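You operate a simulated robot arm through the tools that you are given. There is no shell and no other tool.

Carry out the task below with a simulated two-armed robot. There is one attempt and no reset: what you move stays moved.

TASK
Clear the jam: free the stop button, press jam reset and raise the beam to 103 cm.
Fine: lock the beam when it is up.

It is judged by the outcome, as a careful person would: the job done as asked, and still so three seconds after it is handed in. It fails if anything else is knocked over, pushed out of place, dropped, spilled or broken.

THE ROBOT
Two 7-joint arms with fingered hands on one trunk that stands fixed in place. Base frame: the origin is at the foot of the trunk, x ahead of it, y to its left, z up. Lengths are in cm, angles in rad, forces in N, time in s.
The left shoulder is at [2.6, 16.3, 114], the right one opposite. Payload 4 kg a hand.
Tool frame (each hand has its own): the origin (TCP) lies between the finger pads and is the grasp point; the fingertips stand 3.6 cm ahead of it; z points along the fingers, y is the line along which they close. Largest opening 12.4 cm; the body of the gripper starts 4.2 cm behind the TCP. The gripper is a hand of 4 fingers: y runs from the thumb to the fingers, the wrist lies at [-1.5, -9.9, -18.9] in the tool frame, and closing takes about 1.5 s.
Orientation is that of the tool frame in the base frame, as [roll, pitch, yaw] about the fixed x, y, z axes, in that order (R = Rz(yaw) Ry(pitch) Rx(roll)). With the fingers straight down and the wrist toward the robot, the tool's x, y and z point along [0, 1, 0], [1, 0, 0] and [0, 0, -1] of the base frame.

THE INTERFACE
- The arms move only by the tool move_arm. It takes "left_motion", "right_motion" or both (then of equal length, played together; a hand with none holds still); each is a list of rows, each a list of 2 entries, a list of its own where there are three numbers: the shift along the tool's x, y, z in mm, then the turn, a rotation vector about the tool's x, y, z in degrees. In form: [[[x, y, z], [rx, ry, rz]], ...]. A call has 1 to 20 rows; each row shifts and turns the commanded pose from where the row before left it, along the tool's axes as they then stand. "left_jaw" and "right_jaw" are, for a hand that has rows, the finger opening in mm, from 0 to 124, set as the call begins (left out, the last holds). Rows are played at 5 a second. More than 5 cm and 0.15 rad between two rows, or a gripper value outside its range, and nothing of the call is played. A pose out of reach is approached as far as the arm can. The call stops where the force on the tool passes 40 N (or 10 N more than at its start, if that is more) or the arm is blocked; 0.2 s more then pass. The fingers move at their own pace (about 4.5 cm/s each) and stop on an object; they squeeze with about 21 N. The grip force told is the motor's: it shows also when the fingers shut on nothing. Time passes only in rows, and 0.2 s behind the last, so rows that do not move let the fingers close. It gives the time, the measured TCP pose, the force on the tool (base axes), the opening and the grip force at its end, in the units of the frame above (readings bear some noise), with the torque about the TCP (base axes, N m) and any sound that the robot's microphone picked up, and new pictures: "show" is both (left out), scene, wrist or none (wrist: the cameras of the hands that moved).
- Cameras (640 x 400 px; columns grow to the right, rows downward): "scene" is now at [10.38, 5.12, 141.39]; the picture's right is [0.55, -0.84, -0.04], its down [-0.12, -0.03, -0.99] and it looks along [0.83, 0.55, -0.12] (base axes); focal length 352 px, centre (320, 200). "left" rides on the left gripper at [-7.5, -8.6, -12.3] in its tool frame; the picture's right is [-0.70, -0.34, 0.63], its down [0.65, -0.68, 0.35] and it looks along [0.32, 0.65, 0.69] (tool axes); focal length 275 px, centre (320, 200). "right" rides on the right gripper at [7.5, -8.6, -12.3] in its tool frame; the picture's right is [-0.70, 0.34, -0.63], its down [-0.64, -0.68, 0.35] and it looks along [-0.32, 0.65, 0.69] (tool axes); focal length 275 px, centre (320, 200). There is no depth. A picture from a camera that has moved, and an enlarged one, comes with that camera's place and axes in the base frame and with its lens.
- raise_lower(by): slides the trunk up (or, below 0, down) by that many cm; the arms and the scene camera ride with it, the base frame stays. It gives what a move gives, with no picture.
- finger_targets(index, middle, ring, thumb_bend, thumb_turn, hand): sets how far each is bent, from 0 (flat) to 100 (curled in); at 30 the hand is open as for a grip, at 70 the pads meet at the TCP. One left out holds its place. A second passes; each finger stops where it meets its share of the squeeze, and holds until it gets a number again. A gripper value or a shape takes the hand back. It gives what a move gives, with no picture; readings hold the bend of each and the force on the fingers (four entries, about 0 where the hand has none), thumb and palm. thumb_turn goes from beside the hand (0) to across from the fingers (100), as for a grip.
- set_grasp(shape, hand): the hand has 4 fingers and takes this shape, open, in about a second: jaw (thumb against the fingers, like two jaws); tri (thumb and two fingers); tip (a fingertip pinch); poke (one finger out to press); point (the index stretched); flat (the hand flat); cup (the hand cupped); fist (a fist). The gripper value then closes the fingers along that shape, each until it touches; the sizes above hold for jaw. It gives what a move gives, with no picture.
- head_to(pan, tilt): turns the head with the scene camera to pan (to the left, within 1.501 rad either way) and tilt (down, from -0.506 to 1.204), counted from straight ahead of the robot. It gives what a move gives, and a new picture of the scene camera.
- zoom(camera, box): a new picture of the part [left, top, right, bottom] of that camera's present view, enlarged. It takes no simulated time.
- sign_off(): hands the job in; it is judged then, once.

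Nothing tells you positions but the pictures and the camera data. Unless the task says otherwise, let go and move clear before handing in.

The tools are called as a command line: name --argument value ..., lists and objects as JSON in quotes. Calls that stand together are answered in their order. move_arm: Moves the arms, as the interface text tells. Its arguments: {"type":"object","properties":{"left_motion":{"type":"array","items":{"type":"array"}},"left_jaw":{"type":"number"},"right_motion":{"type":"array","items":{"type":"array"}},"right_jaw":{"type":"number"},"show":{"type":"string","enum":["both","scene","wrist","none"]}},"required":[]} The other tools are called the same way: raise_lower (by) slides the trunk up or down; set_grasp (shape, hand) gives the hand a shape; finger_targets (index, middle, ring, thumb_bend, thumb_turn, hand) moves the fingers one by one; head_to (pan, tilt) turns the head that bears the scene camera; zoom (camera, box) takes an enlarged picture of a part of a camera's view; sign_off () hands the job in.

At the start:

```text
time_s: 0.0
left_ee_pos: [48.03, 52.48, 138.37]
left_tool_rot: [3.141, 0.0, 1.573]
left_ft_force: [-0.5, 0.4, 0.1]
left_moment: [0.01, -0.04, 0.01]
left_opening: 12.33
left_grip_force: 0.1
left_shape: jaw
left_bend: [30.0, 30.0, 30.0, 30.0, 98.0]
left_finger forces: [0.0, 0.0, 0.0, 0.1, 0.0, 0.0]
right_ee_pos: [61.99, 12.56, 138.71]
right_tool_rot: [-3.141, 0.0, 1.572]
right_ft_force: [0.5, 0.2, 0.2]
right_moment: [-0.01, -0.01, 0.0]
right_opening: 12.34
right_grip_force: 0.0
right_shape: jaw
right_bend: [30.0, 30.0, 30.0, 30.0, 98.0]
right_finger forces: [0.0, 0.0, 0.0, 0.1, 0.1, 0.0]
trunk travel left (down, up): [-30.0, 17.8]
head pan, tilt: [0.581, 0.052]
```

scene: 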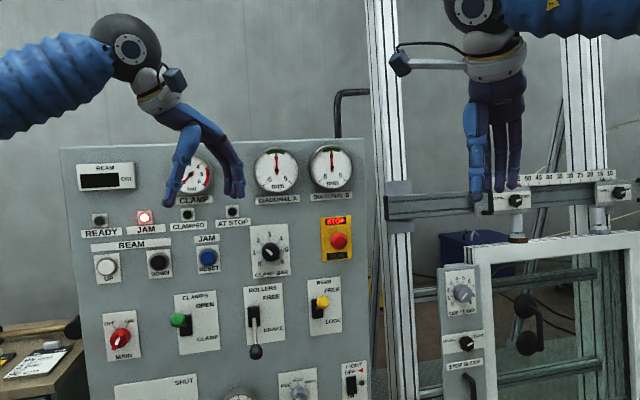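
right: 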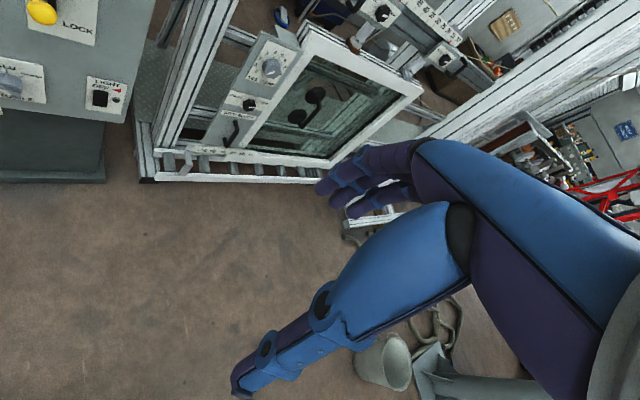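
left: 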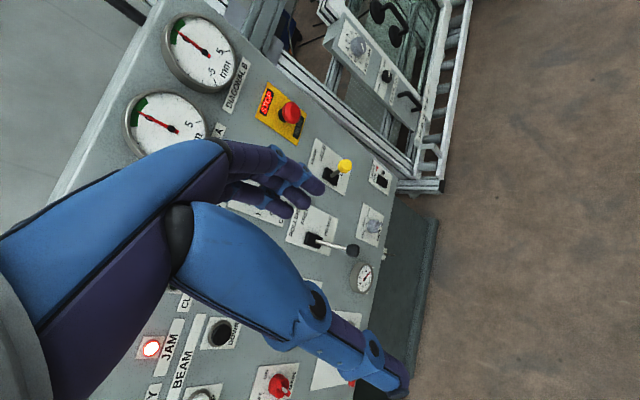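

I see a control panel with a BEAM display, lamps (JAM lit), the STOP button, beam up/down buttons, a jam reset button, and the clamp, rollers and beam lock levers. I'll take close-ups before moving anything.

zoom --camera "scene" --box '[60, 140, 220, 240]'

zoom --camera "scene" --box '[200, 200, 376, 310]'

zoom --camera "scene" --box '[80, 220, 240, 320]'

zoom --camera "scene" --box '[80, 300, 240, 400]'

zoom --camera "scene" --box '[370, 150, 640, 400]'

zoom --camera "scene" --box '[220, 270, 380, 400]'

```text
4.00 times, centred on (140, 190) of scene
camera zoom: at [10.38, 5.12, 141.39], right [0.55, -0.84, -0.04], down [-0.12, -0.03, -0.99], along [0.83, 0.55, -0.12], focal length 1410 px, centre (1040, 240)
```

zoom: 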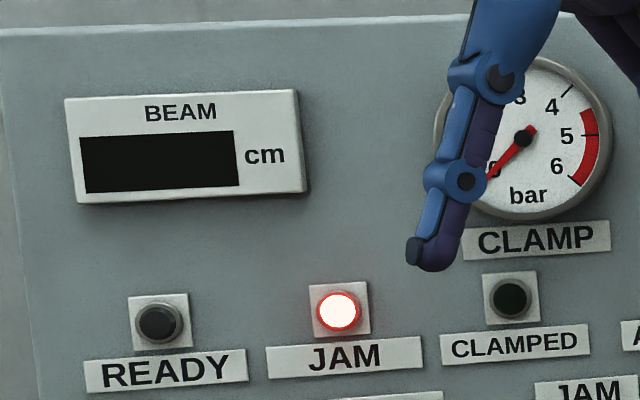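

```text
3.64 times, centred on (288, 255) of scene
camera zoom: at [10.38, 5.12, 141.39], right [0.55, -0.84, -0.04], down [-0.12, -0.03, -0.99], along [0.83, 0.55, -0.12], focal length 1281 px, centre (436, 0)
```

zoom: 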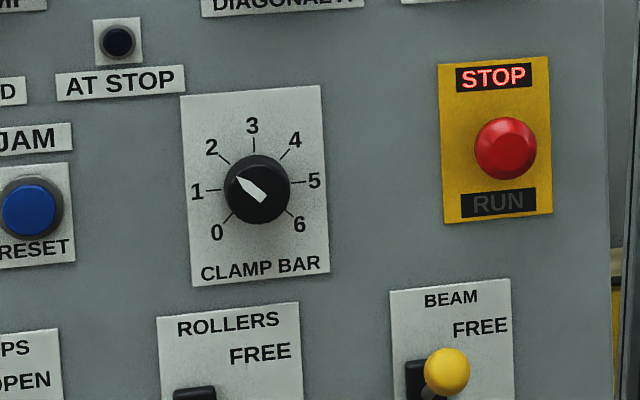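

```text
4.00 times, centred on (160, 270) of scene
camera zoom: at [10.38, 5.12, 141.39], right [0.55, -0.84, -0.04], down [-0.12, -0.03, -0.99], along [0.83, 0.55, -0.12], focal length 1410 px, centre (960, -80)
```

zoom: 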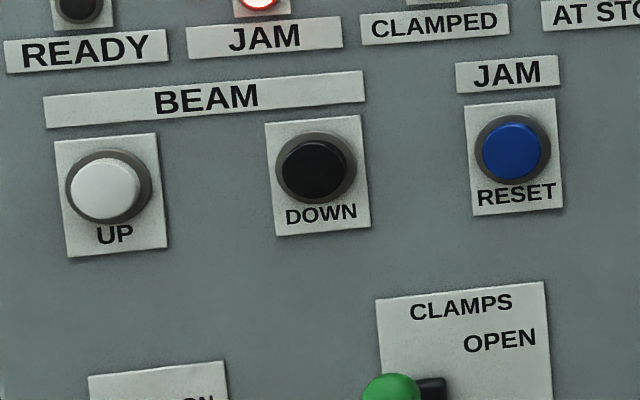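

```text
4.00 times, centred on (160, 350) of scene
camera zoom: at [10.38, 5.12, 141.39], right [0.55, -0.84, -0.04], down [-0.12, -0.03, -0.99], along [0.83, 0.55, -0.12], focal length 1410 px, centre (960, -400)
```

zoom: 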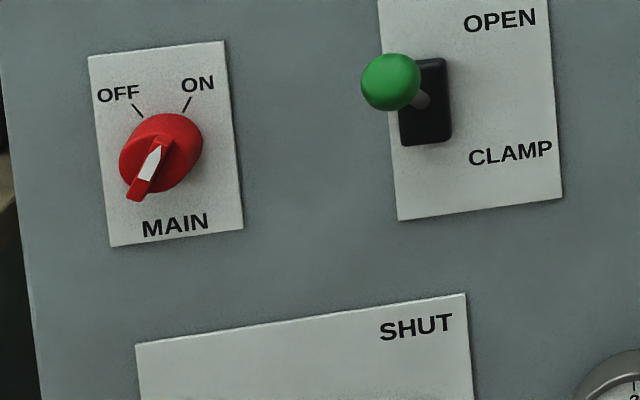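

```text
1.60 times, centred on (505, 275) of scene
camera zoom: at [10.38, 5.12, 141.39], right [0.55, -0.84, -0.04], down [-0.12, -0.03, -0.99], along [0.83, 0.55, -0.12], focal length 564 px, centre (24, 80)
```

zoom: 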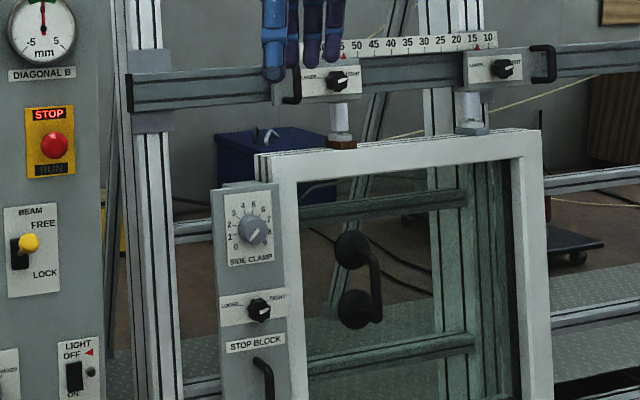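

```text
3.08 times, centred on (300, 335) of scene
camera zoom: at [10.38, 5.12, 141.39], right [0.55, -0.84, -0.04], down [-0.12, -0.03, -0.99], along [0.83, 0.55, -0.12], focal length 1084 px, centre (382, -215)
```

zoom: 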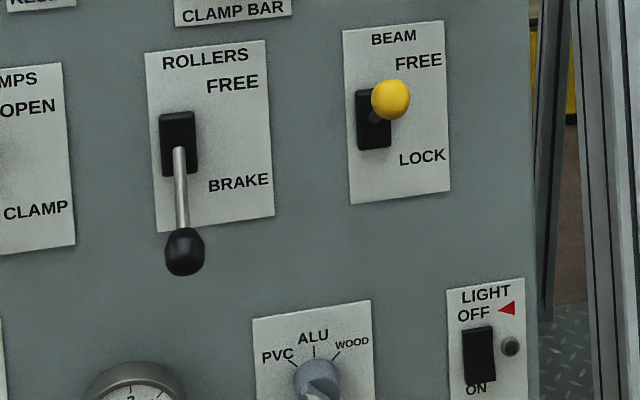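

The STOP button seems latched (STOP lit, display dark), MAIN points to ON, and the beam lever seems to be at FREE. I'll look at the lower part of the panel and the machine.

head_to --pan 0.75 --tilt 0.5

head_to --pan 0.0 --tilt 0.35

```text
time_s: 0.9
left_ee_pos: [48.16, 52.35, 138.39]
left_tool_rot: [3.141, 0.001, 1.575]
left_ft_force: [-1.4, -0.1, 0.5]
left_moment: [0.01, 0.0, 0.01]
left_opening: 12.36
left_grip_force: 0.2
left_shape: jaw
left_bend: [30.0, 30.0, 30.0, 30.0, 98.0]
left_finger forces: [0.0, 0.0, 0.1, 0.0, 0.0, 0.0]
right_ee_pos: [61.86, 12.59, 138.85]
right_tool_rot: [-3.142, -0.002, 1.571]
right_ft_force: [-0.2, 0.6, 0.4]
right_moment: [0.04, -0.02, -0.02]
right_opening: 12.35
right_grip_force: 0.0
right_shape: jaw
right_bend: [30.0, 30.0, 30.0, 30.0, 98.0]
right_finger forces: [0.0, 0.0, 0.1, 0.0, 0.0, 0.0]
trunk travel left (down, up): [-30.0, 17.8]
head pan, tilt: [0.75, 0.499]
camera scene: at [9.1, 6.32, 137.35], right [0.68, -0.73, -0.05], down [-0.42, -0.33, -0.85], along [0.6, 0.6, -0.53], focal length 352 px, centre (320, 200)
```

scene: 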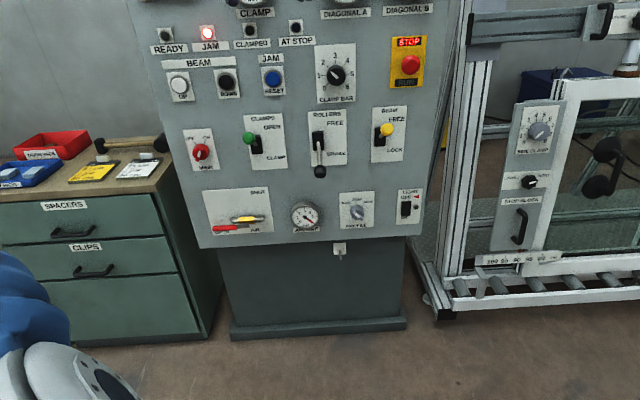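

```text
time_s: 2.0
left_ee_pos: [48.09, 52.57, 138.31]
left_tool_rot: [-3.141, 0.002, 1.572]
left_ft_force: [-0.2, 0.0, -0.2]
left_moment: [-0.01, -0.01, -0.02]
left_opening: 12.35
left_grip_force: 0.0
left_shape: jaw
left_bend: [30.0, 30.0, 30.0, 30.0, 98.0]
left_finger forces: [0.0, 0.1, 0.1, 0.1, 0.0, 0.0]
right_ee_pos: [61.98, 12.54, 138.84]
right_tool_rot: [3.141, 0.001, 1.571]
right_ft_force: [-0.1, 0.7, -0.6]
right_moment: [-0.01, -0.01, 0.01]
right_opening: 12.37
right_grip_force: 0.0
right_shape: jaw
right_bend: [30.0, 30.0, 30.0, 30.0, 98.0]
right_finger forces: [0.0, 0.1, 0.0, 0.0, 0.1, 0.0]
trunk travel left (down, up): [-30.0, 17.8]
head pan, tilt: [0.0, 0.351]
camera scene: at [11.85, 0.12, 138.5], right [0.0, -1.0, 0.0], down [-0.42, 0.0, -0.91], along [0.91, 0.0, -0.42], focal length 352 px, centre (320, 200)
```

scene: 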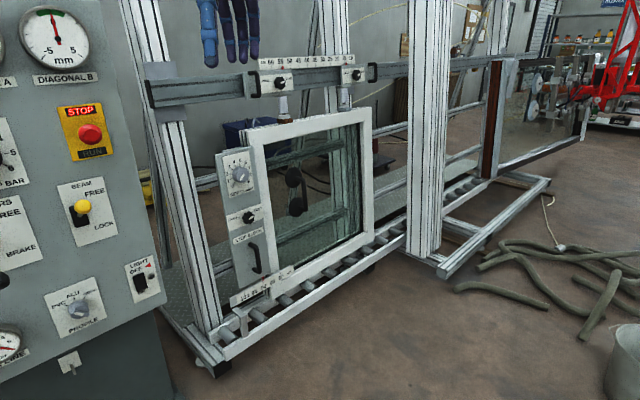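

zoom --camera "scene" --box '[40, 90, 140, 170]'

zoom --camera "scene" --box '[140, 40, 390, 150]'

head_to --pan 0.7 --tilt 0.45

```text
5.00 times, centred on (90, 130) of scene
camera zoom: at [11.85, 0.12, 138.5], right [0.0, -1.0, 0.0], down [-0.42, 0.0, -0.91], along [0.91, 0.0, -0.42], focal length 1762 px, centre (1470, 550)
```

zoom: 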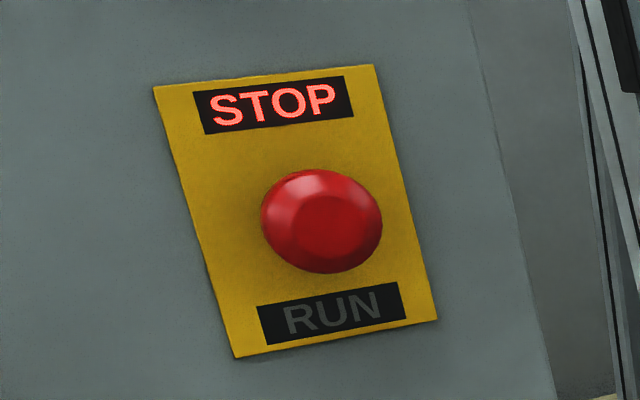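

```text
2.56 times, centred on (265, 95) of scene
camera zoom: at [11.85, 0.12, 138.5], right [0.0, -1.0, 0.0], down [-0.42, 0.0, -0.91], along [0.91, 0.0, -0.42], focal length 902 px, centre (461, 469)
```

zoom: 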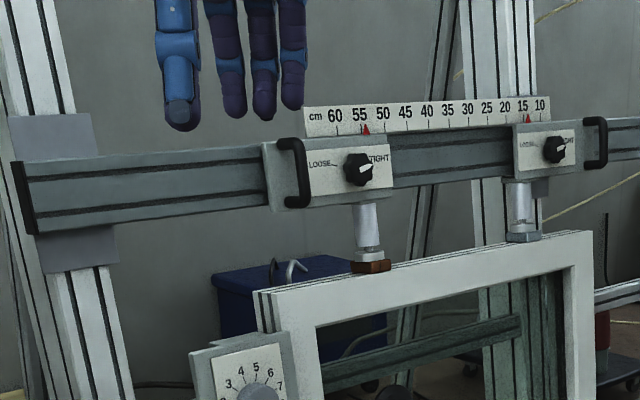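

```text
time_s: 3.1
left_ee_pos: [48.04, 52.53, 138.38]
left_tool_rot: [3.141, 0.003, 1.574]
left_ft_force: [-0.6, -1.0, 0.0]
left_moment: [0.03, 0.02, -0.01]
left_opening: 12.35
left_grip_force: 0.2
left_shape: jaw
left_bend: [30.0, 30.0, 30.0, 30.0, 98.0]
left_finger forces: [0.0, 0.0, 0.0, 0.0, 0.0, 0.1]
right_ee_pos: [62.01, 12.6, 138.81]
right_tool_rot: [-3.141, -0.001, 1.572]
right_ft_force: [0.0, -0.2, 0.7]
right_moment: [-0.01, -0.03, -0.02]
right_opening: 12.33
right_grip_force: 0.1
right_shape: jaw
right_bend: [30.0, 30.0, 30.0, 30.0, 98.0]
right_finger forces: [0.0, 0.0, 0.0, 0.0, 0.0, 0.0]
trunk travel left (down, up): [-30.0, 17.8]
head pan, tilt: [0.7, 0.45]
camera scene: at [9.51, 6.03, 137.76], right [0.64, -0.77, -0.05], down [-0.4, -0.28, -0.87], along [0.65, 0.58, -0.49], focal length 352 px, centre (320, 200)
```

scene: 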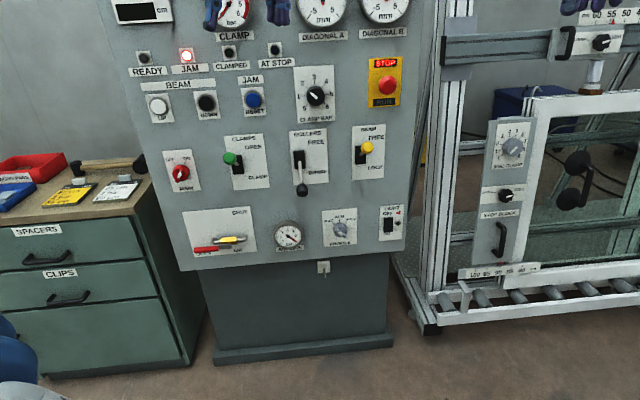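

zoom --camera "scene" --box '[170, 190, 420, 290]'

zoom --camera "scene" --box '[0, 140, 200, 290]'

zoom --camera "scene" --box '[110, 0, 310, 120]'

zoom --camera "scene" --box '[440, 0, 640, 300]'

zoom --camera "scene" --box '[160, 110, 410, 210]'

```text
2.56 times, centred on (295, 240) of scene
camera zoom: at [9.51, 6.03, 137.76], right [0.64, -0.77, -0.05], down [-0.4, -0.28, -0.87], along [0.65, 0.58, -0.49], focal length 902 px, centre (384, 98)
```

zoom: 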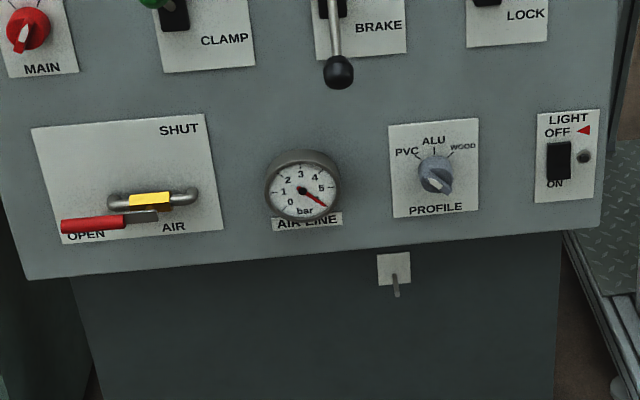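

```text
2.67 times, centred on (100, 215) of scene
camera zoom: at [9.51, 6.03, 137.76], right [0.64, -0.77, -0.05], down [-0.4, -0.28, -0.87], along [0.65, 0.58, -0.49], focal length 940 px, centre (907, 160)
```

zoom: 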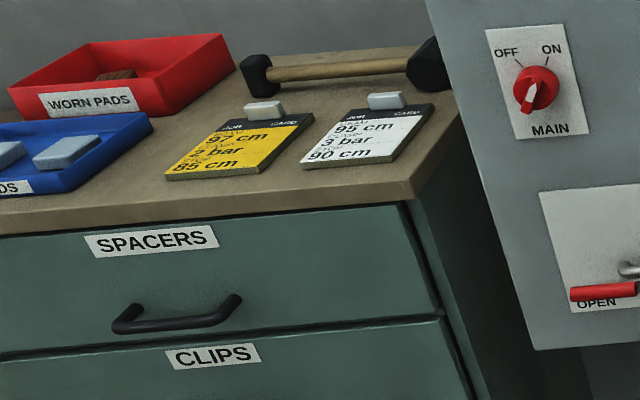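

```text
3.20 times, centred on (210, 60) of scene
camera zoom: at [9.51, 6.03, 137.76], right [0.64, -0.77, -0.05], down [-0.4, -0.28, -0.87], along [0.65, 0.58, -0.49], focal length 1128 px, centre (672, 648)
```

zoom: 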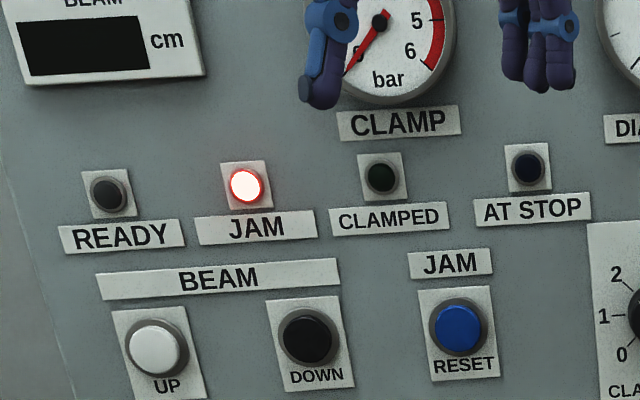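

```text
1.33 times, centred on (540, 150) of scene
camera zoom: at [9.51, 6.03, 137.76], right [0.64, -0.77, -0.05], down [-0.4, -0.28, -0.87], along [0.65, 0.58, -0.49], focal length 470 px, centre (27, 267)
```

zoom: 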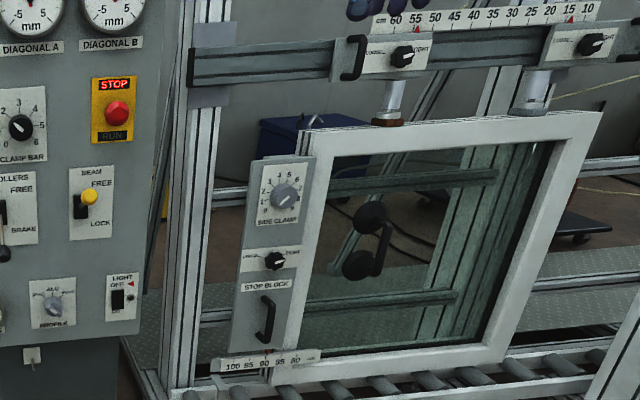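

```text
2.56 times, centred on (285, 160) of scene
camera zoom: at [9.51, 6.03, 137.76], right [0.64, -0.77, -0.05], down [-0.4, -0.28, -0.87], along [0.65, 0.58, -0.49], focal length 902 px, centre (410, 302)
```

zoom: 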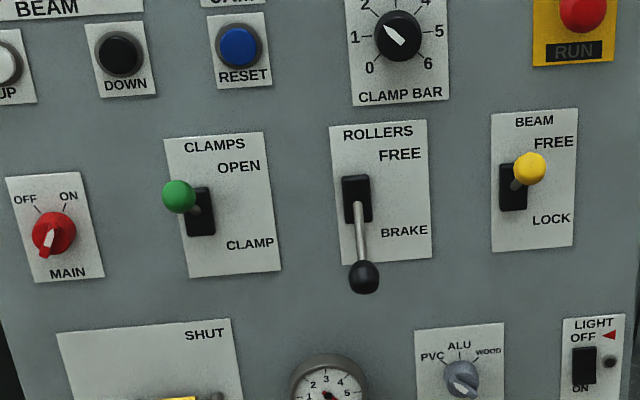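

The panel appears roughly vertical, facing about 43° to my left. By triangulation STOP is near (97, 57, 117.5), RESET near (71, 82, 116) and UP near (54, 101, 115.5). I'll turn the left hand to point its fingers along the panel normal.

move_arm --left_motion '[[[0, 0, 0], [0, 0, -8.5]], [[0, 0, 0], [0, 0, -8.5]], [[0, 0, 0], [0, 0, -8.5]], [[0, 0, 0], [0, 0, -8.5]], [[0, 0, 0], [0, 0, -8.5]], [[0, 0, 0], [-8.2, 0, 0]], [[0, 0, 0], [-8.2, 0, 0]], [[0, 0, 0], [-8.2, 0, 0]], [[0, 0, 0], [-8.2, 0, 0]], [[0, 0, 0], [-8.2, 0, 0]], [[0, 0, 0], [-8.2, 0, 0]], [[0, 0, 0], [-8.2, 0, 0]], [[0, 0, 0], [-8.2, 0, 0]], [[0, 0, 0], [-8.2, 0, 0]], [[0, 0, 0], [-8.2, 0, 0]], [[0, 0, 0], [-8.0, 0, 0]]]'

```text
time_s: 6.5
left_ee_pos: [48.77, 52.82, 138.63]
left_tool_rot: [1.569, 0.003, 2.316]
left_ft_force: [0.0, 0.1, -0.6]
left_moment: [0.0, 0.0, -0.04]
left_opening: 12.37
left_grip_force: 0.0
left_shape: jaw
left_bend: [30.0, 30.0, 30.0, 30.0, 98.0]
left_finger forces: [0.0, 0.0, 0.0, 0.0, 0.0, 0.1]
left hand out of reach, approached as far as the arm can: row 15
right_ee_pos: [62.05, 12.57, 138.87]
right_tool_rot: [-3.141, 0.0, 1.571]
right_ft_force: [-0.4, -0.2, 1.2]
right_moment: [0.0, 0.01, 0.0]
right_opening: 12.39
right_grip_force: 0.0
right_shape: jaw
right_bend: [30.0, 30.0, 30.0, 30.0, 98.0]
right_finger forces: [0.0, 0.0, 0.0, 0.1, 0.1, 0.1]
trunk travel left (down, up): [-30.0, 17.8]
head pan, tilt: [0.7, 0.45]
camera scene: at [9.51, 6.1, 137.76], right [0.64, -0.77, -0.05], down [-0.4, -0.28, -0.87], along [0.65, 0.58, -0.49], focal length 352 px, centre (320, 200)
camera left: at [44.87, 39.01, 130.28], right [0.94, -0.08, -0.33], down [-0.18, 0.71, -0.68], along [0.29, 0.7, 0.65], focal length 275 px, centre (320, 200)
```

scene: 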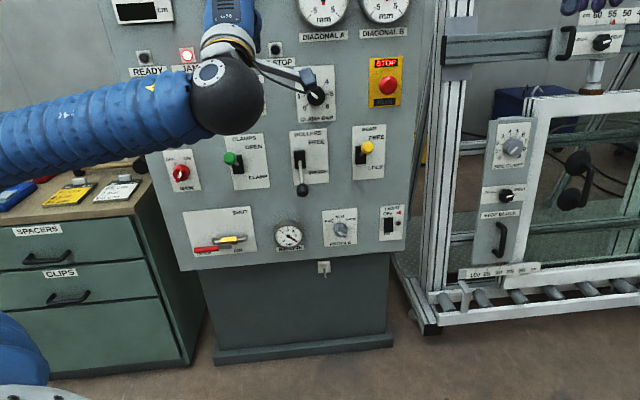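
left: 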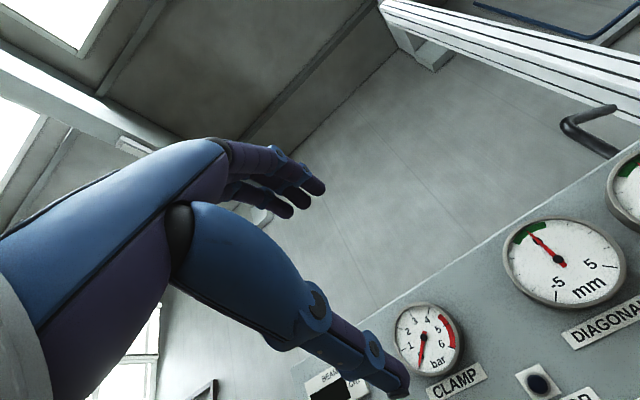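

The hand now points along the panel normal as intended. Next I'll slide it in front of the STOP button at a stand-off.

move_arm --left_motion '[[[-33, -22, 22], [0, 0, 0]], [[-33, -22, 22], [0, 0, 0]], [[-33, -22, 22], [0, 0, 0]], [[-33, -22, 22], [0, 0, 0]], [[-33, -22, 22], [0, 0, 0]], [[-33, -22, 22], [0, 0, 0]], [[-33, -22, 22], [0, 0, 0]], [[-33, -22, 22], [0, 0, 0]], [[-33, -22, 22], [0, 0, 0]], [[0, 0, 0], [0, 0, 0]]]'

head_to --pan 0.55 --tilt 0.1

```text
time_s: 8.7
left_ee_pos: [83.37, 44.38, 118.86]
left_tool_rot: [1.571, 0.001, 2.314]
left_ft_force: [-0.6, 0.1, 0.2]
left_moment: [-0.02, 0.02, -0.01]
left_opening: 12.39
left_grip_force: 0.0
left_shape: jaw
left_bend: [30.0, 30.0, 30.0, 30.0, 98.0]
left_finger forces: [0.0, 0.1, 0.1, 0.1, 0.0, 0.0]
right_ee_pos: [61.93, 12.62, 138.8]
right_tool_rot: [-3.141, -0.001, 1.57]
right_ft_force: [-0.3, -0.4, 0.1]
right_moment: [-0.02, 0.01, 0.0]
right_opening: 12.37
right_grip_force: 0.1
right_shape: jaw
right_bend: [30.0, 30.0, 30.0, 30.0, 98.0]
right_finger forces: [0.1, 0.1, 0.1, 0.1, 0.1, 0.1]
trunk travel left (down, up): [-30.0, 17.8]
head pan, tilt: [0.7, 0.45]
camera scene: at [9.46, 6.06, 137.76], right [0.64, -0.77, -0.05], down [-0.4, -0.28, -0.87], along [0.65, 0.58, -0.49], focal length 352 px, centre (320, 200)
camera left: at [79.39, 30.55, 110.44], right [0.94, -0.08, -0.34], down [-0.18, 0.71, -0.68], along [0.29, 0.7, 0.65], focal length 275 px, centre (320, 200)
```

scene: 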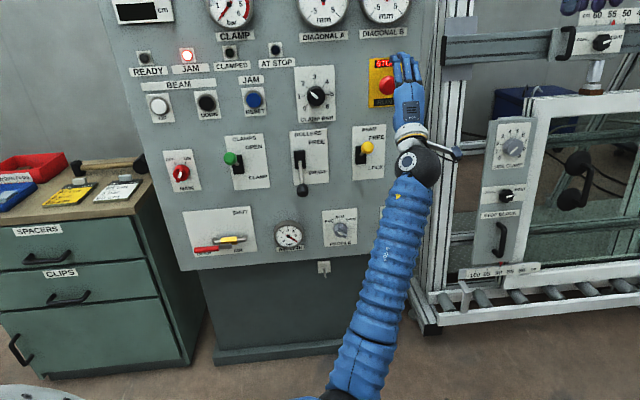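
left: 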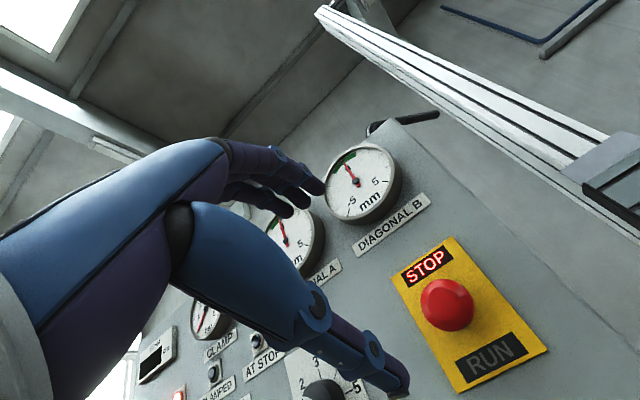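

```text
time_s: 9.5
left_ee_pos: [83.37, 44.39, 118.91]
left_tool_rot: [1.572, 0.002, 2.317]
left_ft_force: [-1.3, 0.7, 0.5]
left_moment: [-0.01, -0.01, -0.01]
left_opening: 12.39
left_grip_force: 0.0
left_shape: jaw
left_bend: [30.0, 30.0, 30.0, 30.0, 98.0]
left_finger forces: [0.0, 0.1, 0.0, 0.0, 0.1, 0.0]
right_ee_pos: [62.04, 12.57, 138.83]
right_tool_rot: [3.141, 0.001, 1.57]
right_ft_force: [0.5, 0.5, 0.6]
right_moment: [0.03, -0.05, 0.01]
right_opening: 12.38
right_grip_force: 0.0
right_shape: jaw
right_bend: [30.0, 30.0, 30.0, 30.0, 98.0]
right_finger forces: [0.0, 0.1, 0.1, 0.0, 0.0, 0.0]
trunk travel left (down, up): [-30.0, 17.8]
head pan, tilt: [0.55, 0.099]
camera scene: at [10.58, 4.91, 140.94], right [0.52, -0.85, -0.04], down [-0.16, -0.05, -0.99], along [0.84, 0.52, -0.17], focal length 352 px, centre (320, 200)
```

scene: 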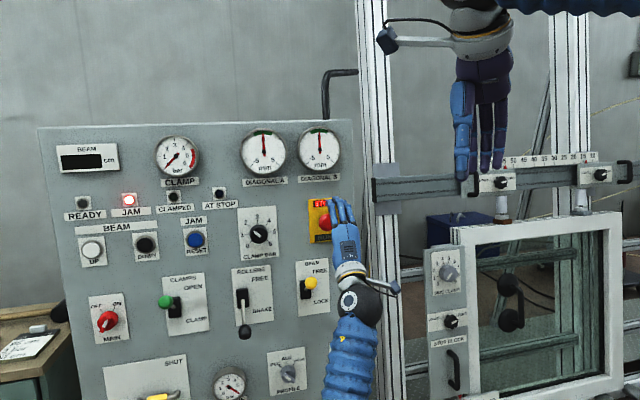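

STOP refines to about u=24.1, z=117, with the cap about 20 cm ahead of the TCP. I'll line up vertically and move closer.

move_arm --left_motion '[[[-2, -10, 20], [0, 0, 0]], [[-2, -9, 20], [0, 0, 0]], [[0, 0, 20], [0, 0, 0]], [[0, 0, 20], [0, 0, 0]], [[0, 0, 0], [0, 0, 0]]]'

zoom --camera "scene" --box '[280, 170, 400, 320]'

```text
time_s: 10.7
left_ee_pos: [89.48, 49.39, 116.97]
left_tool_rot: [1.57, -0.001, 2.314]
left_ft_force: [0.1, -0.6, 0.8]
left_moment: [0.01, -0.03, -0.04]
left_opening: 12.37
left_grip_force: 0.0
left_shape: jaw
left_bend: [30.0, 30.0, 30.0, 30.0, 98.0]
left_finger forces: [0.1, 0.0, 0.0, 0.0, 0.0, 0.0]
right_ee_pos: [62.07, 12.48, 138.82]
right_tool_rot: [-3.141, 0.002, 1.57]
right_ft_force: [0.1, 0.2, -0.5]
right_moment: [0.02, 0.01, -0.03]
right_opening: 12.38
right_grip_force: 0.0
right_shape: jaw
right_bend: [30.0, 30.0, 30.0, 30.0, 98.0]
right_finger forces: [0.1, 0.0, 0.0, 0.1, 0.0, 0.1]
trunk travel left (down, up): [-30.0, 17.8]
head pan, tilt: [0.55, 0.099]
camera scene: at [10.57, 4.86, 140.95], right [0.52, -0.85, -0.04], down [-0.16, -0.05, -0.99], along [0.84, 0.52, -0.16], focal length 352 px, centre (320, 200)
camera left: at [85.63, 35.5, 108.59], right [0.94, -0.08, -0.34], down [-0.18, 0.71, -0.68], along [0.3, 0.7, 0.65], focal length 275 px, centre (320, 200)
```

scene: 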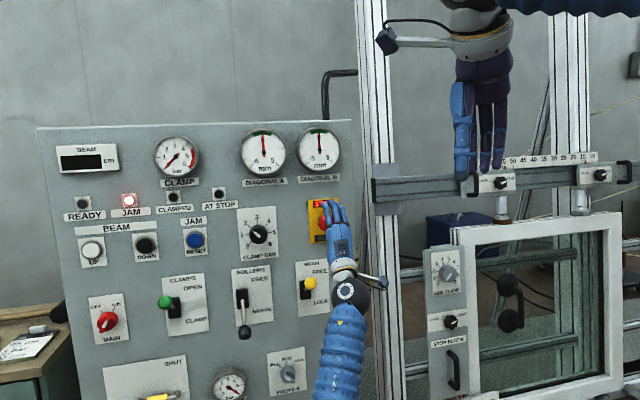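
left: 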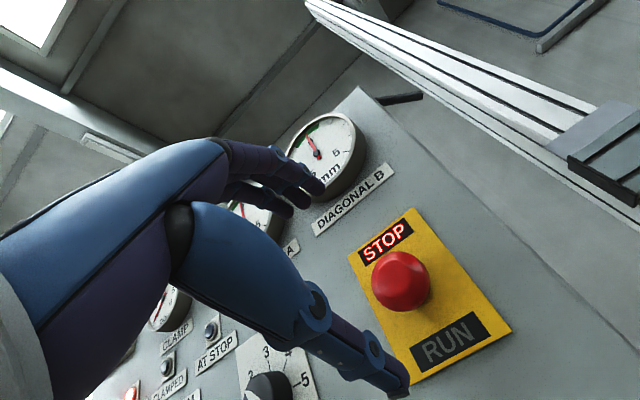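

```text
2.67 times, centred on (340, 245) of scene
camera zoom: at [10.57, 4.86, 140.95], right [0.52, -0.85, -0.04], down [-0.16, -0.05, -0.99], along [0.84, 0.52, -0.16], focal length 940 px, centre (267, 80)
```

zoom: 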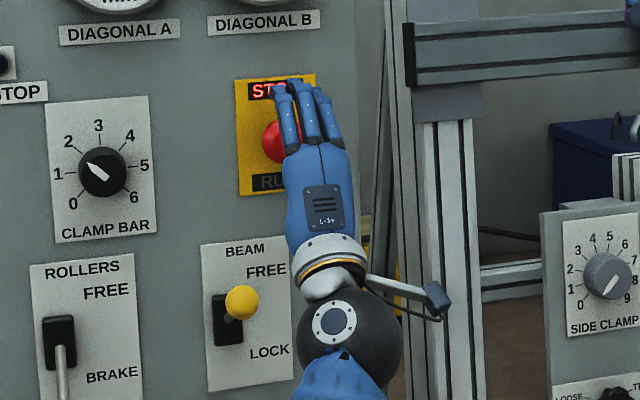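

The button lies nearly on the tool axis, about 12 cm ahead, with the panel about 15 cm ahead. I'll advance so the fingers surround the cap.

move_arm --left_motion '[[[0, 2, 25], [0, 0, 0]], [[0, 0, 25], [0, 0, 0]], [[0, 0, 25], [0, 0, 0]], [[0, 0, 15], [0, 0, 0]], [[0, 0, 0], [0, 0, 0]]]'

zoom --camera "scene" --box '[280, 170, 400, 320]'

```text
time_s: 11.9
left_ee_pos: [96.17, 55.56, 117.26]
left_tool_rot: [1.572, 0.002, 2.314]
left_ft_force: [-0.4, 0.1, 0.6]
left_moment: [0.03, -0.01, -0.02]
left_opening: 12.38
left_grip_force: 0.0
left_shape: jaw
left_bend: [30.0, 30.0, 30.0, 30.0, 98.0]
left_finger forces: [0.0, 0.1, 0.0, 0.0, 0.0, 0.0]
right_ee_pos: [62.05, 12.5, 138.79]
right_tool_rot: [-3.141, -0.003, 1.57]
right_ft_force: [-0.1, 1.1, 0.3]
right_moment: [0.0, 0.01, -0.03]
right_opening: 12.37
right_grip_force: 0.1
right_shape: jaw
right_bend: [30.0, 30.0, 30.0, 30.0, 98.0]
right_finger forces: [0.0, 0.0, 0.0, 0.0, 0.0, 0.0]
trunk travel left (down, up): [-30.0, 17.8]
head pan, tilt: [0.55, 0.099]
camera scene: at [10.59, 4.88, 140.94], right [0.52, -0.85, -0.04], down [-0.16, -0.05, -0.99], along [0.84, 0.52, -0.16], focal length 352 px, centre (320, 200)
camera left: at [92.27, 41.69, 108.77], right [0.94, -0.08, -0.34], down [-0.18, 0.71, -0.68], along [0.29, 0.7, 0.65], focal length 275 px, centre (320, 200)
```

scene: 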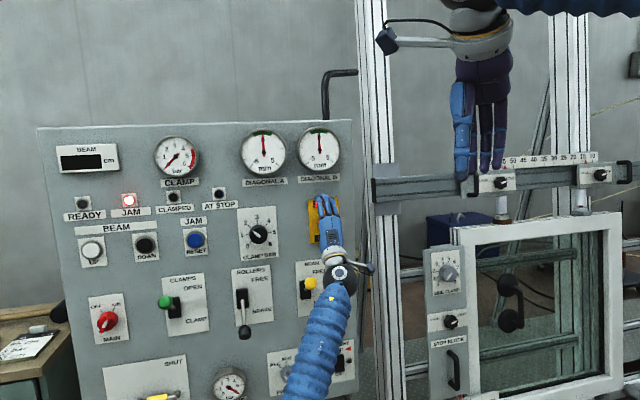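
left: 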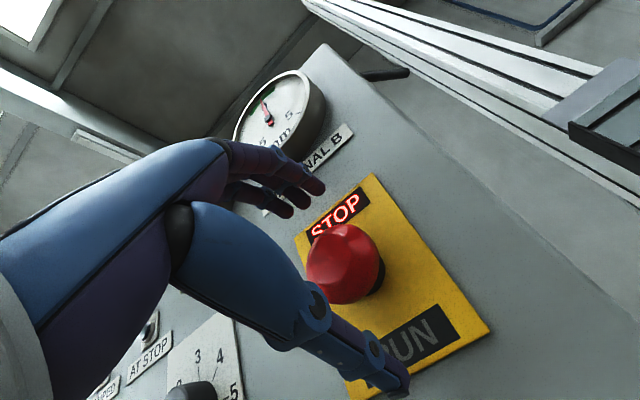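

```text
2.67 times, centred on (340, 245) of scene
camera zoom: at [10.59, 4.88, 140.94], right [0.52, -0.85, -0.04], down [-0.16, -0.05, -0.99], along [0.84, 0.52, -0.16], focal length 940 px, centre (267, 80)
```

zoom: 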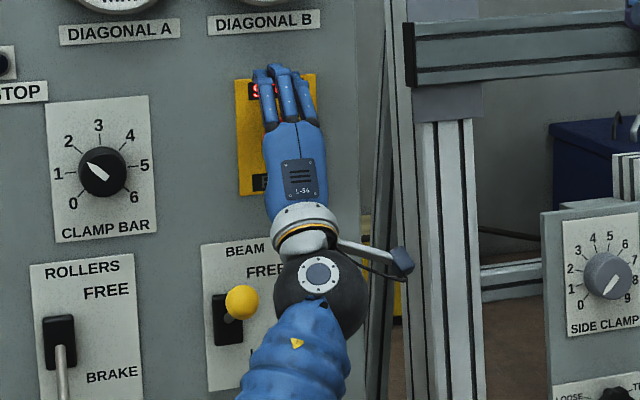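

move_arm --left_motion '[[[0, 0, 8], [0, 0, 0]], [[0, 0, 8], [0, 0, 0]], [[0, 0, 0], [0, 0, 0]]]'

move_arm --left_motion '[[[0, 0, 0], [0, 0, 0]], [[0, 0, 0], [0, 0, 0]], [[0, 0, 0], [0, 0, 0]], [[0, 0, 0], [0, 0, 0]], [[0, 0, 0], [0, 0, 0]], [[0, 0, 0], [0, 0, 0]], [[0, 0, 0], [0, 0, 0]], [[0, 0, 0], [0, 0, 0]]]' --left_jaw 30

```text
time_s: 12.7
left_ee_pos: [97.37, 56.61, 117.24]
left_tool_rot: [1.572, 0.001, 2.314]
left_ft_force: [0.7, 0.0, 0.4]
left_moment: [-0.03, -0.02, -0.01]
left_opening: 12.4
left_grip_force: 0.1
left_shape: jaw
left_bend: [30.0, 30.0, 30.0, 30.0, 98.0]
left_finger forces: [0.0, 0.0, 0.0, 0.0, 0.0, 0.1]
right_ee_pos: [62.01, 12.42, 138.76]
right_tool_rot: [-3.141, 0.001, 1.571]
right_ft_force: [0.8, 0.0, 0.2]
right_moment: [0.01, 0.02, 0.01]
right_opening: 12.38
right_grip_force: 0.1
right_shape: jaw
right_bend: [30.0, 30.0, 30.0, 30.0, 98.0]
right_finger forces: [0.0, 0.0, 0.0, 0.0, 0.0, 0.0]
trunk travel left (down, up): [-30.0, 17.8]
head pan, tilt: [0.55, 0.099]
camera scene: at [10.59, 4.89, 140.94], right [0.52, -0.85, -0.04], down [-0.16, -0.05, -0.99], along [0.84, 0.52, -0.16], focal length 352 px, centre (320, 200)
camera left: at [93.45, 42.77, 108.79], right [0.94, -0.08, -0.34], down [-0.18, 0.71, -0.68], along [0.3, 0.7, 0.65], focal length 275 px, centre (320, 200)
```

scene: 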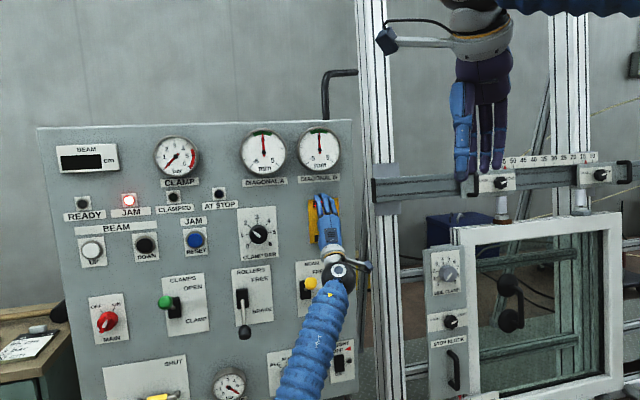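
left: 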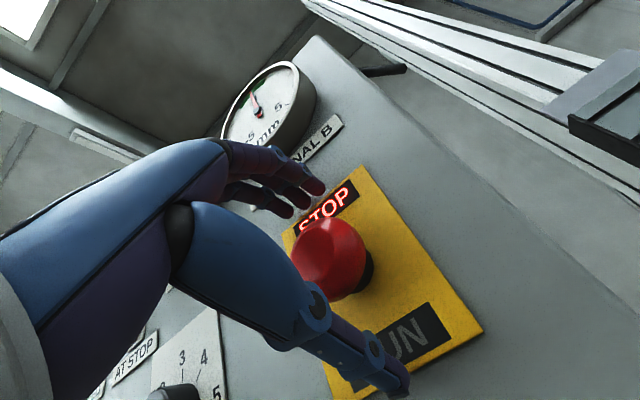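

```text
time_s: 14.5
left_ee_pos: [97.32, 56.61, 117.34]
left_tool_rot: [1.572, 0.002, 2.315]
left_ft_force: [-1.5, -0.9, -0.3]
left_moment: [-0.37, 0.36, 0.04]
left_opening: 4.8
left_grip_force: 20.9
left_shape: jaw
left_bend: [62.0, 70.0, 70.0, 50.0, 99.0]
left_finger forces: [10.5, 5.4, 0.0, 0.0, 17.3, 0.1]
right_ee_pos: [61.98, 12.47, 138.71]
right_tool_rot: [-3.141, -0.001, 1.572]
right_ft_force: [-0.2, -0.3, -0.5]
right_moment: [-0.03, 0.01, 0.02]
right_opening: 12.37
right_grip_force: 0.1
right_shape: jaw
right_bend: [30.0, 30.0, 30.0, 30.0, 98.0]
right_finger forces: [0.0, 0.1, 0.1, 0.0, 0.1, 0.1]
trunk travel left (down, up): [-30.0, 17.8]
head pan, tilt: [0.55, 0.099]
camera scene: at [10.59, 4.9, 140.94], right [0.52, -0.85, -0.04], down [-0.16, -0.05, -0.99], along [0.84, 0.52, -0.16], focal length 352 px, centre (320, 200)
camera left: at [93.45, 42.76, 108.78], right [0.94, -0.08, -0.34], down [-0.18, 0.71, -0.68], along [0.3, 0.7, 0.65], focal length 275 px, centre (320, 200)
```

scene: 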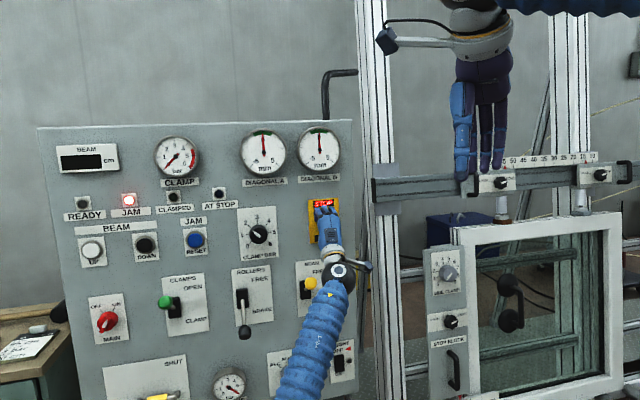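
left: 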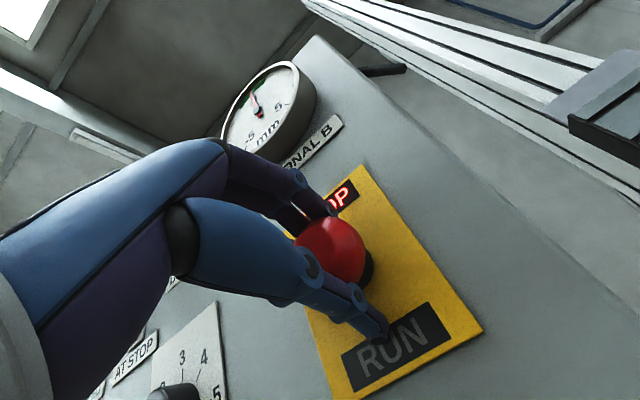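

The button is gripped with a 4.8 cm opening. I'll twist it clockwise.

move_arm --left_motion '[[[0, 0, 0], [0, 0, 6]], [[0, 0, 0], [0, 0, 6]], [[0, 0, 0], [0, 0, 6]], [[0, 0, 0], [0, 0, 6]], [[0, 0, 0], [0, 0, 6]], [[0, 0, 0], [0, 0, 0]]]'

```text
time_s: 15.9
left_ee_pos: [97.32, 56.43, 117.27]
left_tool_rot: [1.57, -0.522, 2.316]
left_ft_force: [0.8, -6.6, 0.9]
left_moment: [-1.22, 0.07, 0.18]
left_opening: 4.79
left_grip_force: 20.9
left_shape: jaw
left_bend: [62.0, 70.0, 70.0, 50.0, 91.0]
left_finger forces: [12.3, 11.1, 0.0, 0.0, 28.4, 0.1]
right_ee_pos: [61.97, 12.3, 138.71]
right_tool_rot: [3.14, 0.001, 1.57]
right_ft_force: [-0.2, 0.8, -0.1]
right_moment: [0.01, -0.01, -0.01]
right_opening: 12.37
right_grip_force: 0.0
right_shape: jaw
right_bend: [30.0, 30.0, 30.0, 30.0, 98.0]
right_finger forces: [0.1, 0.1, 0.0, 0.0, 0.0, 0.0]
trunk travel left (down, up): [-30.0, 17.8]
head pan, tilt: [0.55, 0.099]
camera scene: at [10.6, 4.82, 140.94], right [0.52, -0.85, -0.04], down [-0.16, -0.05, -0.99], along [0.84, 0.52, -0.16], focal length 352 px, centre (320, 200)
camera left: at [89.81, 46.54, 106.21], right [0.76, 0.11, -0.64], down [-0.35, 0.9, -0.27], along [0.54, 0.43, 0.72], focal length 275 px, centre (320, 200)
```

scene: 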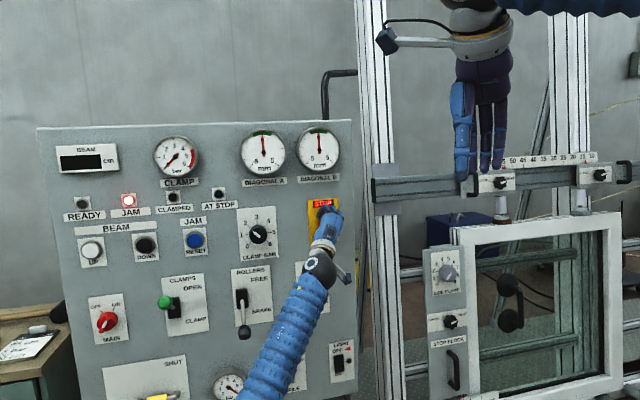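
left: 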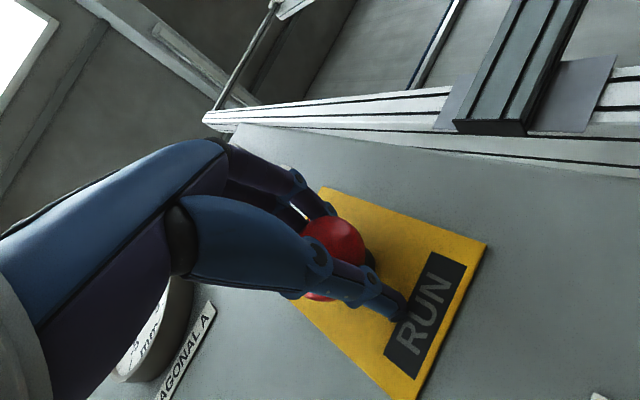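

move_arm --left_motion '[[[0, 0, 0], [0, 0, 6]], [[0, 0, 0], [0, 0, 6]], [[0, 0, 0], [0, 0, 6]], [[0, 0, 0], [0, 0, 6]], [[0, 0, 0], [0, 0, 6]], [[0, 0, 0], [0, 0, 0]]]'

zoom --camera "scene" --box '[40, 140, 360, 340]'

```text
time_s: 17.3
left_ee_pos: [97.49, 56.18, 117.08]
left_tool_rot: [1.573, -1.048, 2.31]
left_ft_force: [-3.6, -31.5, -16.7]
left_moment: [-1.66, 0.49, 0.43]
left_opening: 4.76
left_grip_force: 20.6
left_shape: jaw
left_bend: [63.0, 70.0, 70.0, 53.0, 86.0]
left_finger forces: [11.2, 6.9, 0.0, 0.1, 53.1, 0.0]
right_ee_pos: [62.04, 12.16, 138.76]
right_tool_rot: [-3.138, -0.001, 1.573]
right_ft_force: [0.7, 0.0, 0.0]
right_moment: [-0.01, 0.01, -0.01]
right_opening: 12.38
right_grip_force: 0.0
right_shape: jaw
right_bend: [30.0, 30.0, 30.0, 30.0, 98.0]
right_finger forces: [0.0, 0.0, 0.1, 0.1, 0.0, 0.1]
trunk travel left (down, up): [-30.0, 17.8]
head pan, tilt: [0.55, 0.099]
camera scene: at [10.72, 4.65, 140.92], right [0.52, -0.85, -0.04], down [-0.16, -0.05, -0.99], along [0.84, 0.52, -0.16], focal length 352 px, centre (320, 200)
camera left: at [85.97, 50.6, 106.42], right [0.5, 0.39, -0.77], down [-0.36, 0.91, 0.22], along [0.79, 0.17, 0.6], focal length 275 px, centre (320, 200)
```

scene: 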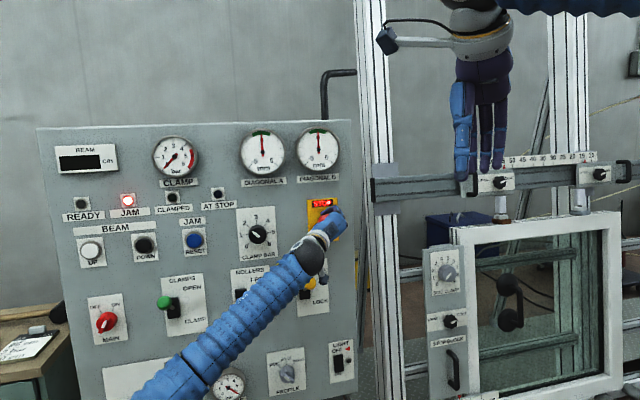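
left: 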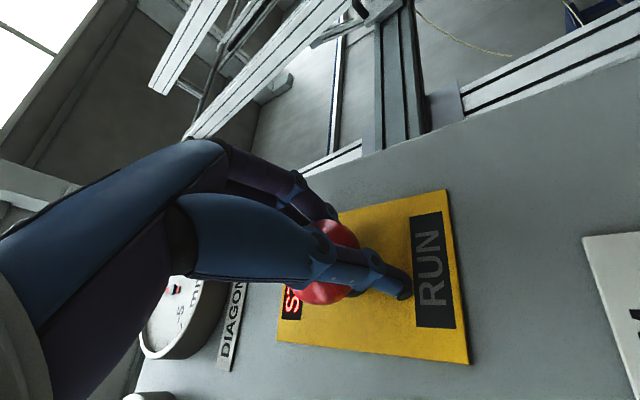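

```text
2.00 times, centred on (200, 240) of scene
camera zoom: at [10.72, 4.65, 140.92], right [0.52, -0.85, -0.04], down [-0.16, -0.05, -0.99], along [0.84, 0.52, -0.16], focal length 705 px, centre (560, 120)
```

zoom: 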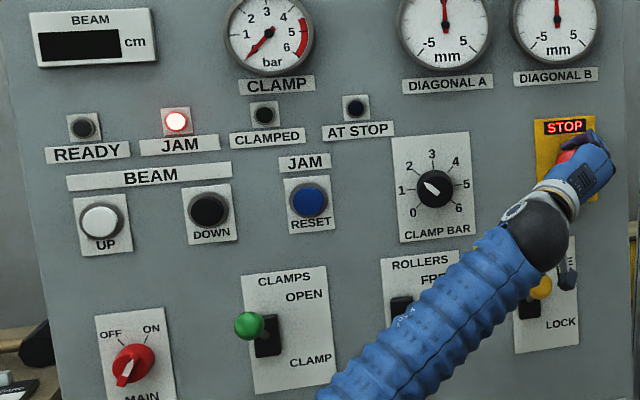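

The twist is being resisted (about 1.5 N·m, force building) with no change in the lamp, and the wrist camera is near the yellow lever. I'll undo the twist and then try a straight pull.

move_arm --left_motion '[[[0, 0, 0], [0, 0, -7.5]], [[0, 0, 0], [0, 0, -7.5]], [[0, 0, 0], [0, 0, -7.5]], [[0, 0, 0], [0, 0, -7.5]], [[0, 0, 0], [0, 0, -7.5]], [[0, 0, 0], [0, 0, -7.5]], [[0, 0, 0], [0, 0, -7.5]], [[0, 0, 0], [0, 0, -7.5]], [[0, 0, 0], [0, 0, 0]]]'

zoom --camera "scene" --box '[280, 170, 400, 320]'

```text
time_s: 19.3
left_ee_pos: [97.23, 56.59, 117.12]
left_tool_rot: [1.572, 0.002, 2.317]
left_ft_force: [5.3, -11.7, -5.0]
left_moment: [-0.25, 0.93, 0.1]
left_opening: 4.7
left_grip_force: 21.0
left_shape: jaw
left_bend: [72.0, 70.0, 70.0, 48.0, 100.0]
left_finger forces: [15.2, 5.1, 0.0, 0.1, 28.6, 0.0]
right_ee_pos: [62.17, 12.37, 138.74]
right_tool_rot: [-3.139, 0.0, 1.571]
right_ft_force: [0.0, 0.7, 0.0]
right_moment: [0.0, -0.01, -0.03]
right_opening: 12.38
right_grip_force: 0.1
right_shape: jaw
right_bend: [30.0, 30.0, 30.0, 30.0, 98.0]
right_finger forces: [0.1, 0.0, 0.0, 0.1, 0.0, 0.0]
trunk travel left (down, up): [-30.0, 17.8]
head pan, tilt: [0.55, 0.099]
camera scene: at [10.67, 4.84, 140.94], right [0.52, -0.85, -0.04], down [-0.16, -0.05, -0.99], along [0.84, 0.52, -0.17], focal length 352 px, centre (320, 200)
camera left: at [93.47, 42.76, 108.77], right [0.94, -0.08, -0.34], down [-0.18, 0.71, -0.68], along [0.29, 0.7, 0.65], focal length 275 px, centre (320, 200)
```

scene: 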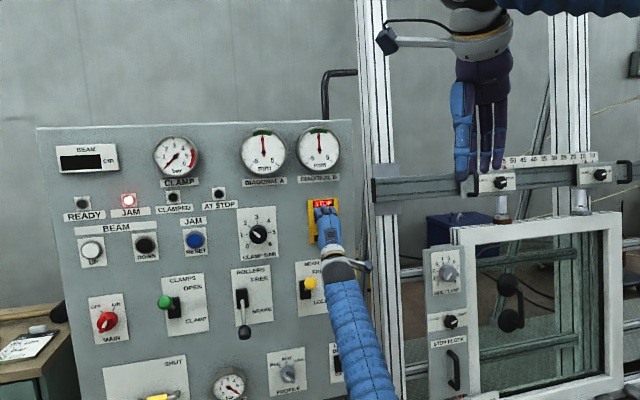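
left: 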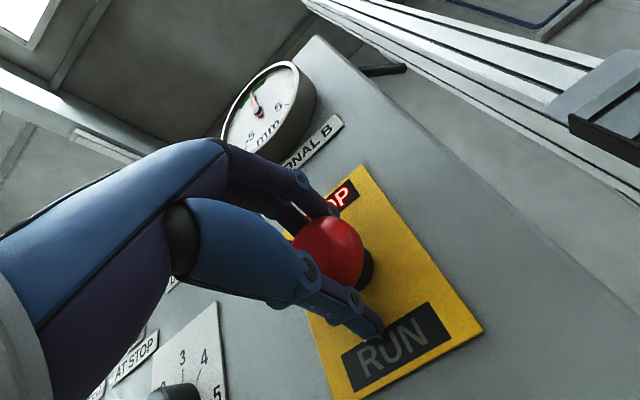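

```text
2.67 times, centred on (340, 245) of scene
camera zoom: at [10.67, 4.84, 140.94], right [0.52, -0.85, -0.04], down [-0.16, -0.05, -0.99], along [0.84, 0.52, -0.17], focal length 940 px, centre (267, 80)
```

zoom: 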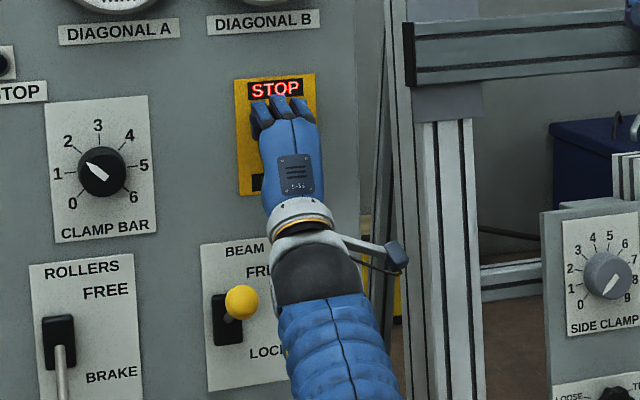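

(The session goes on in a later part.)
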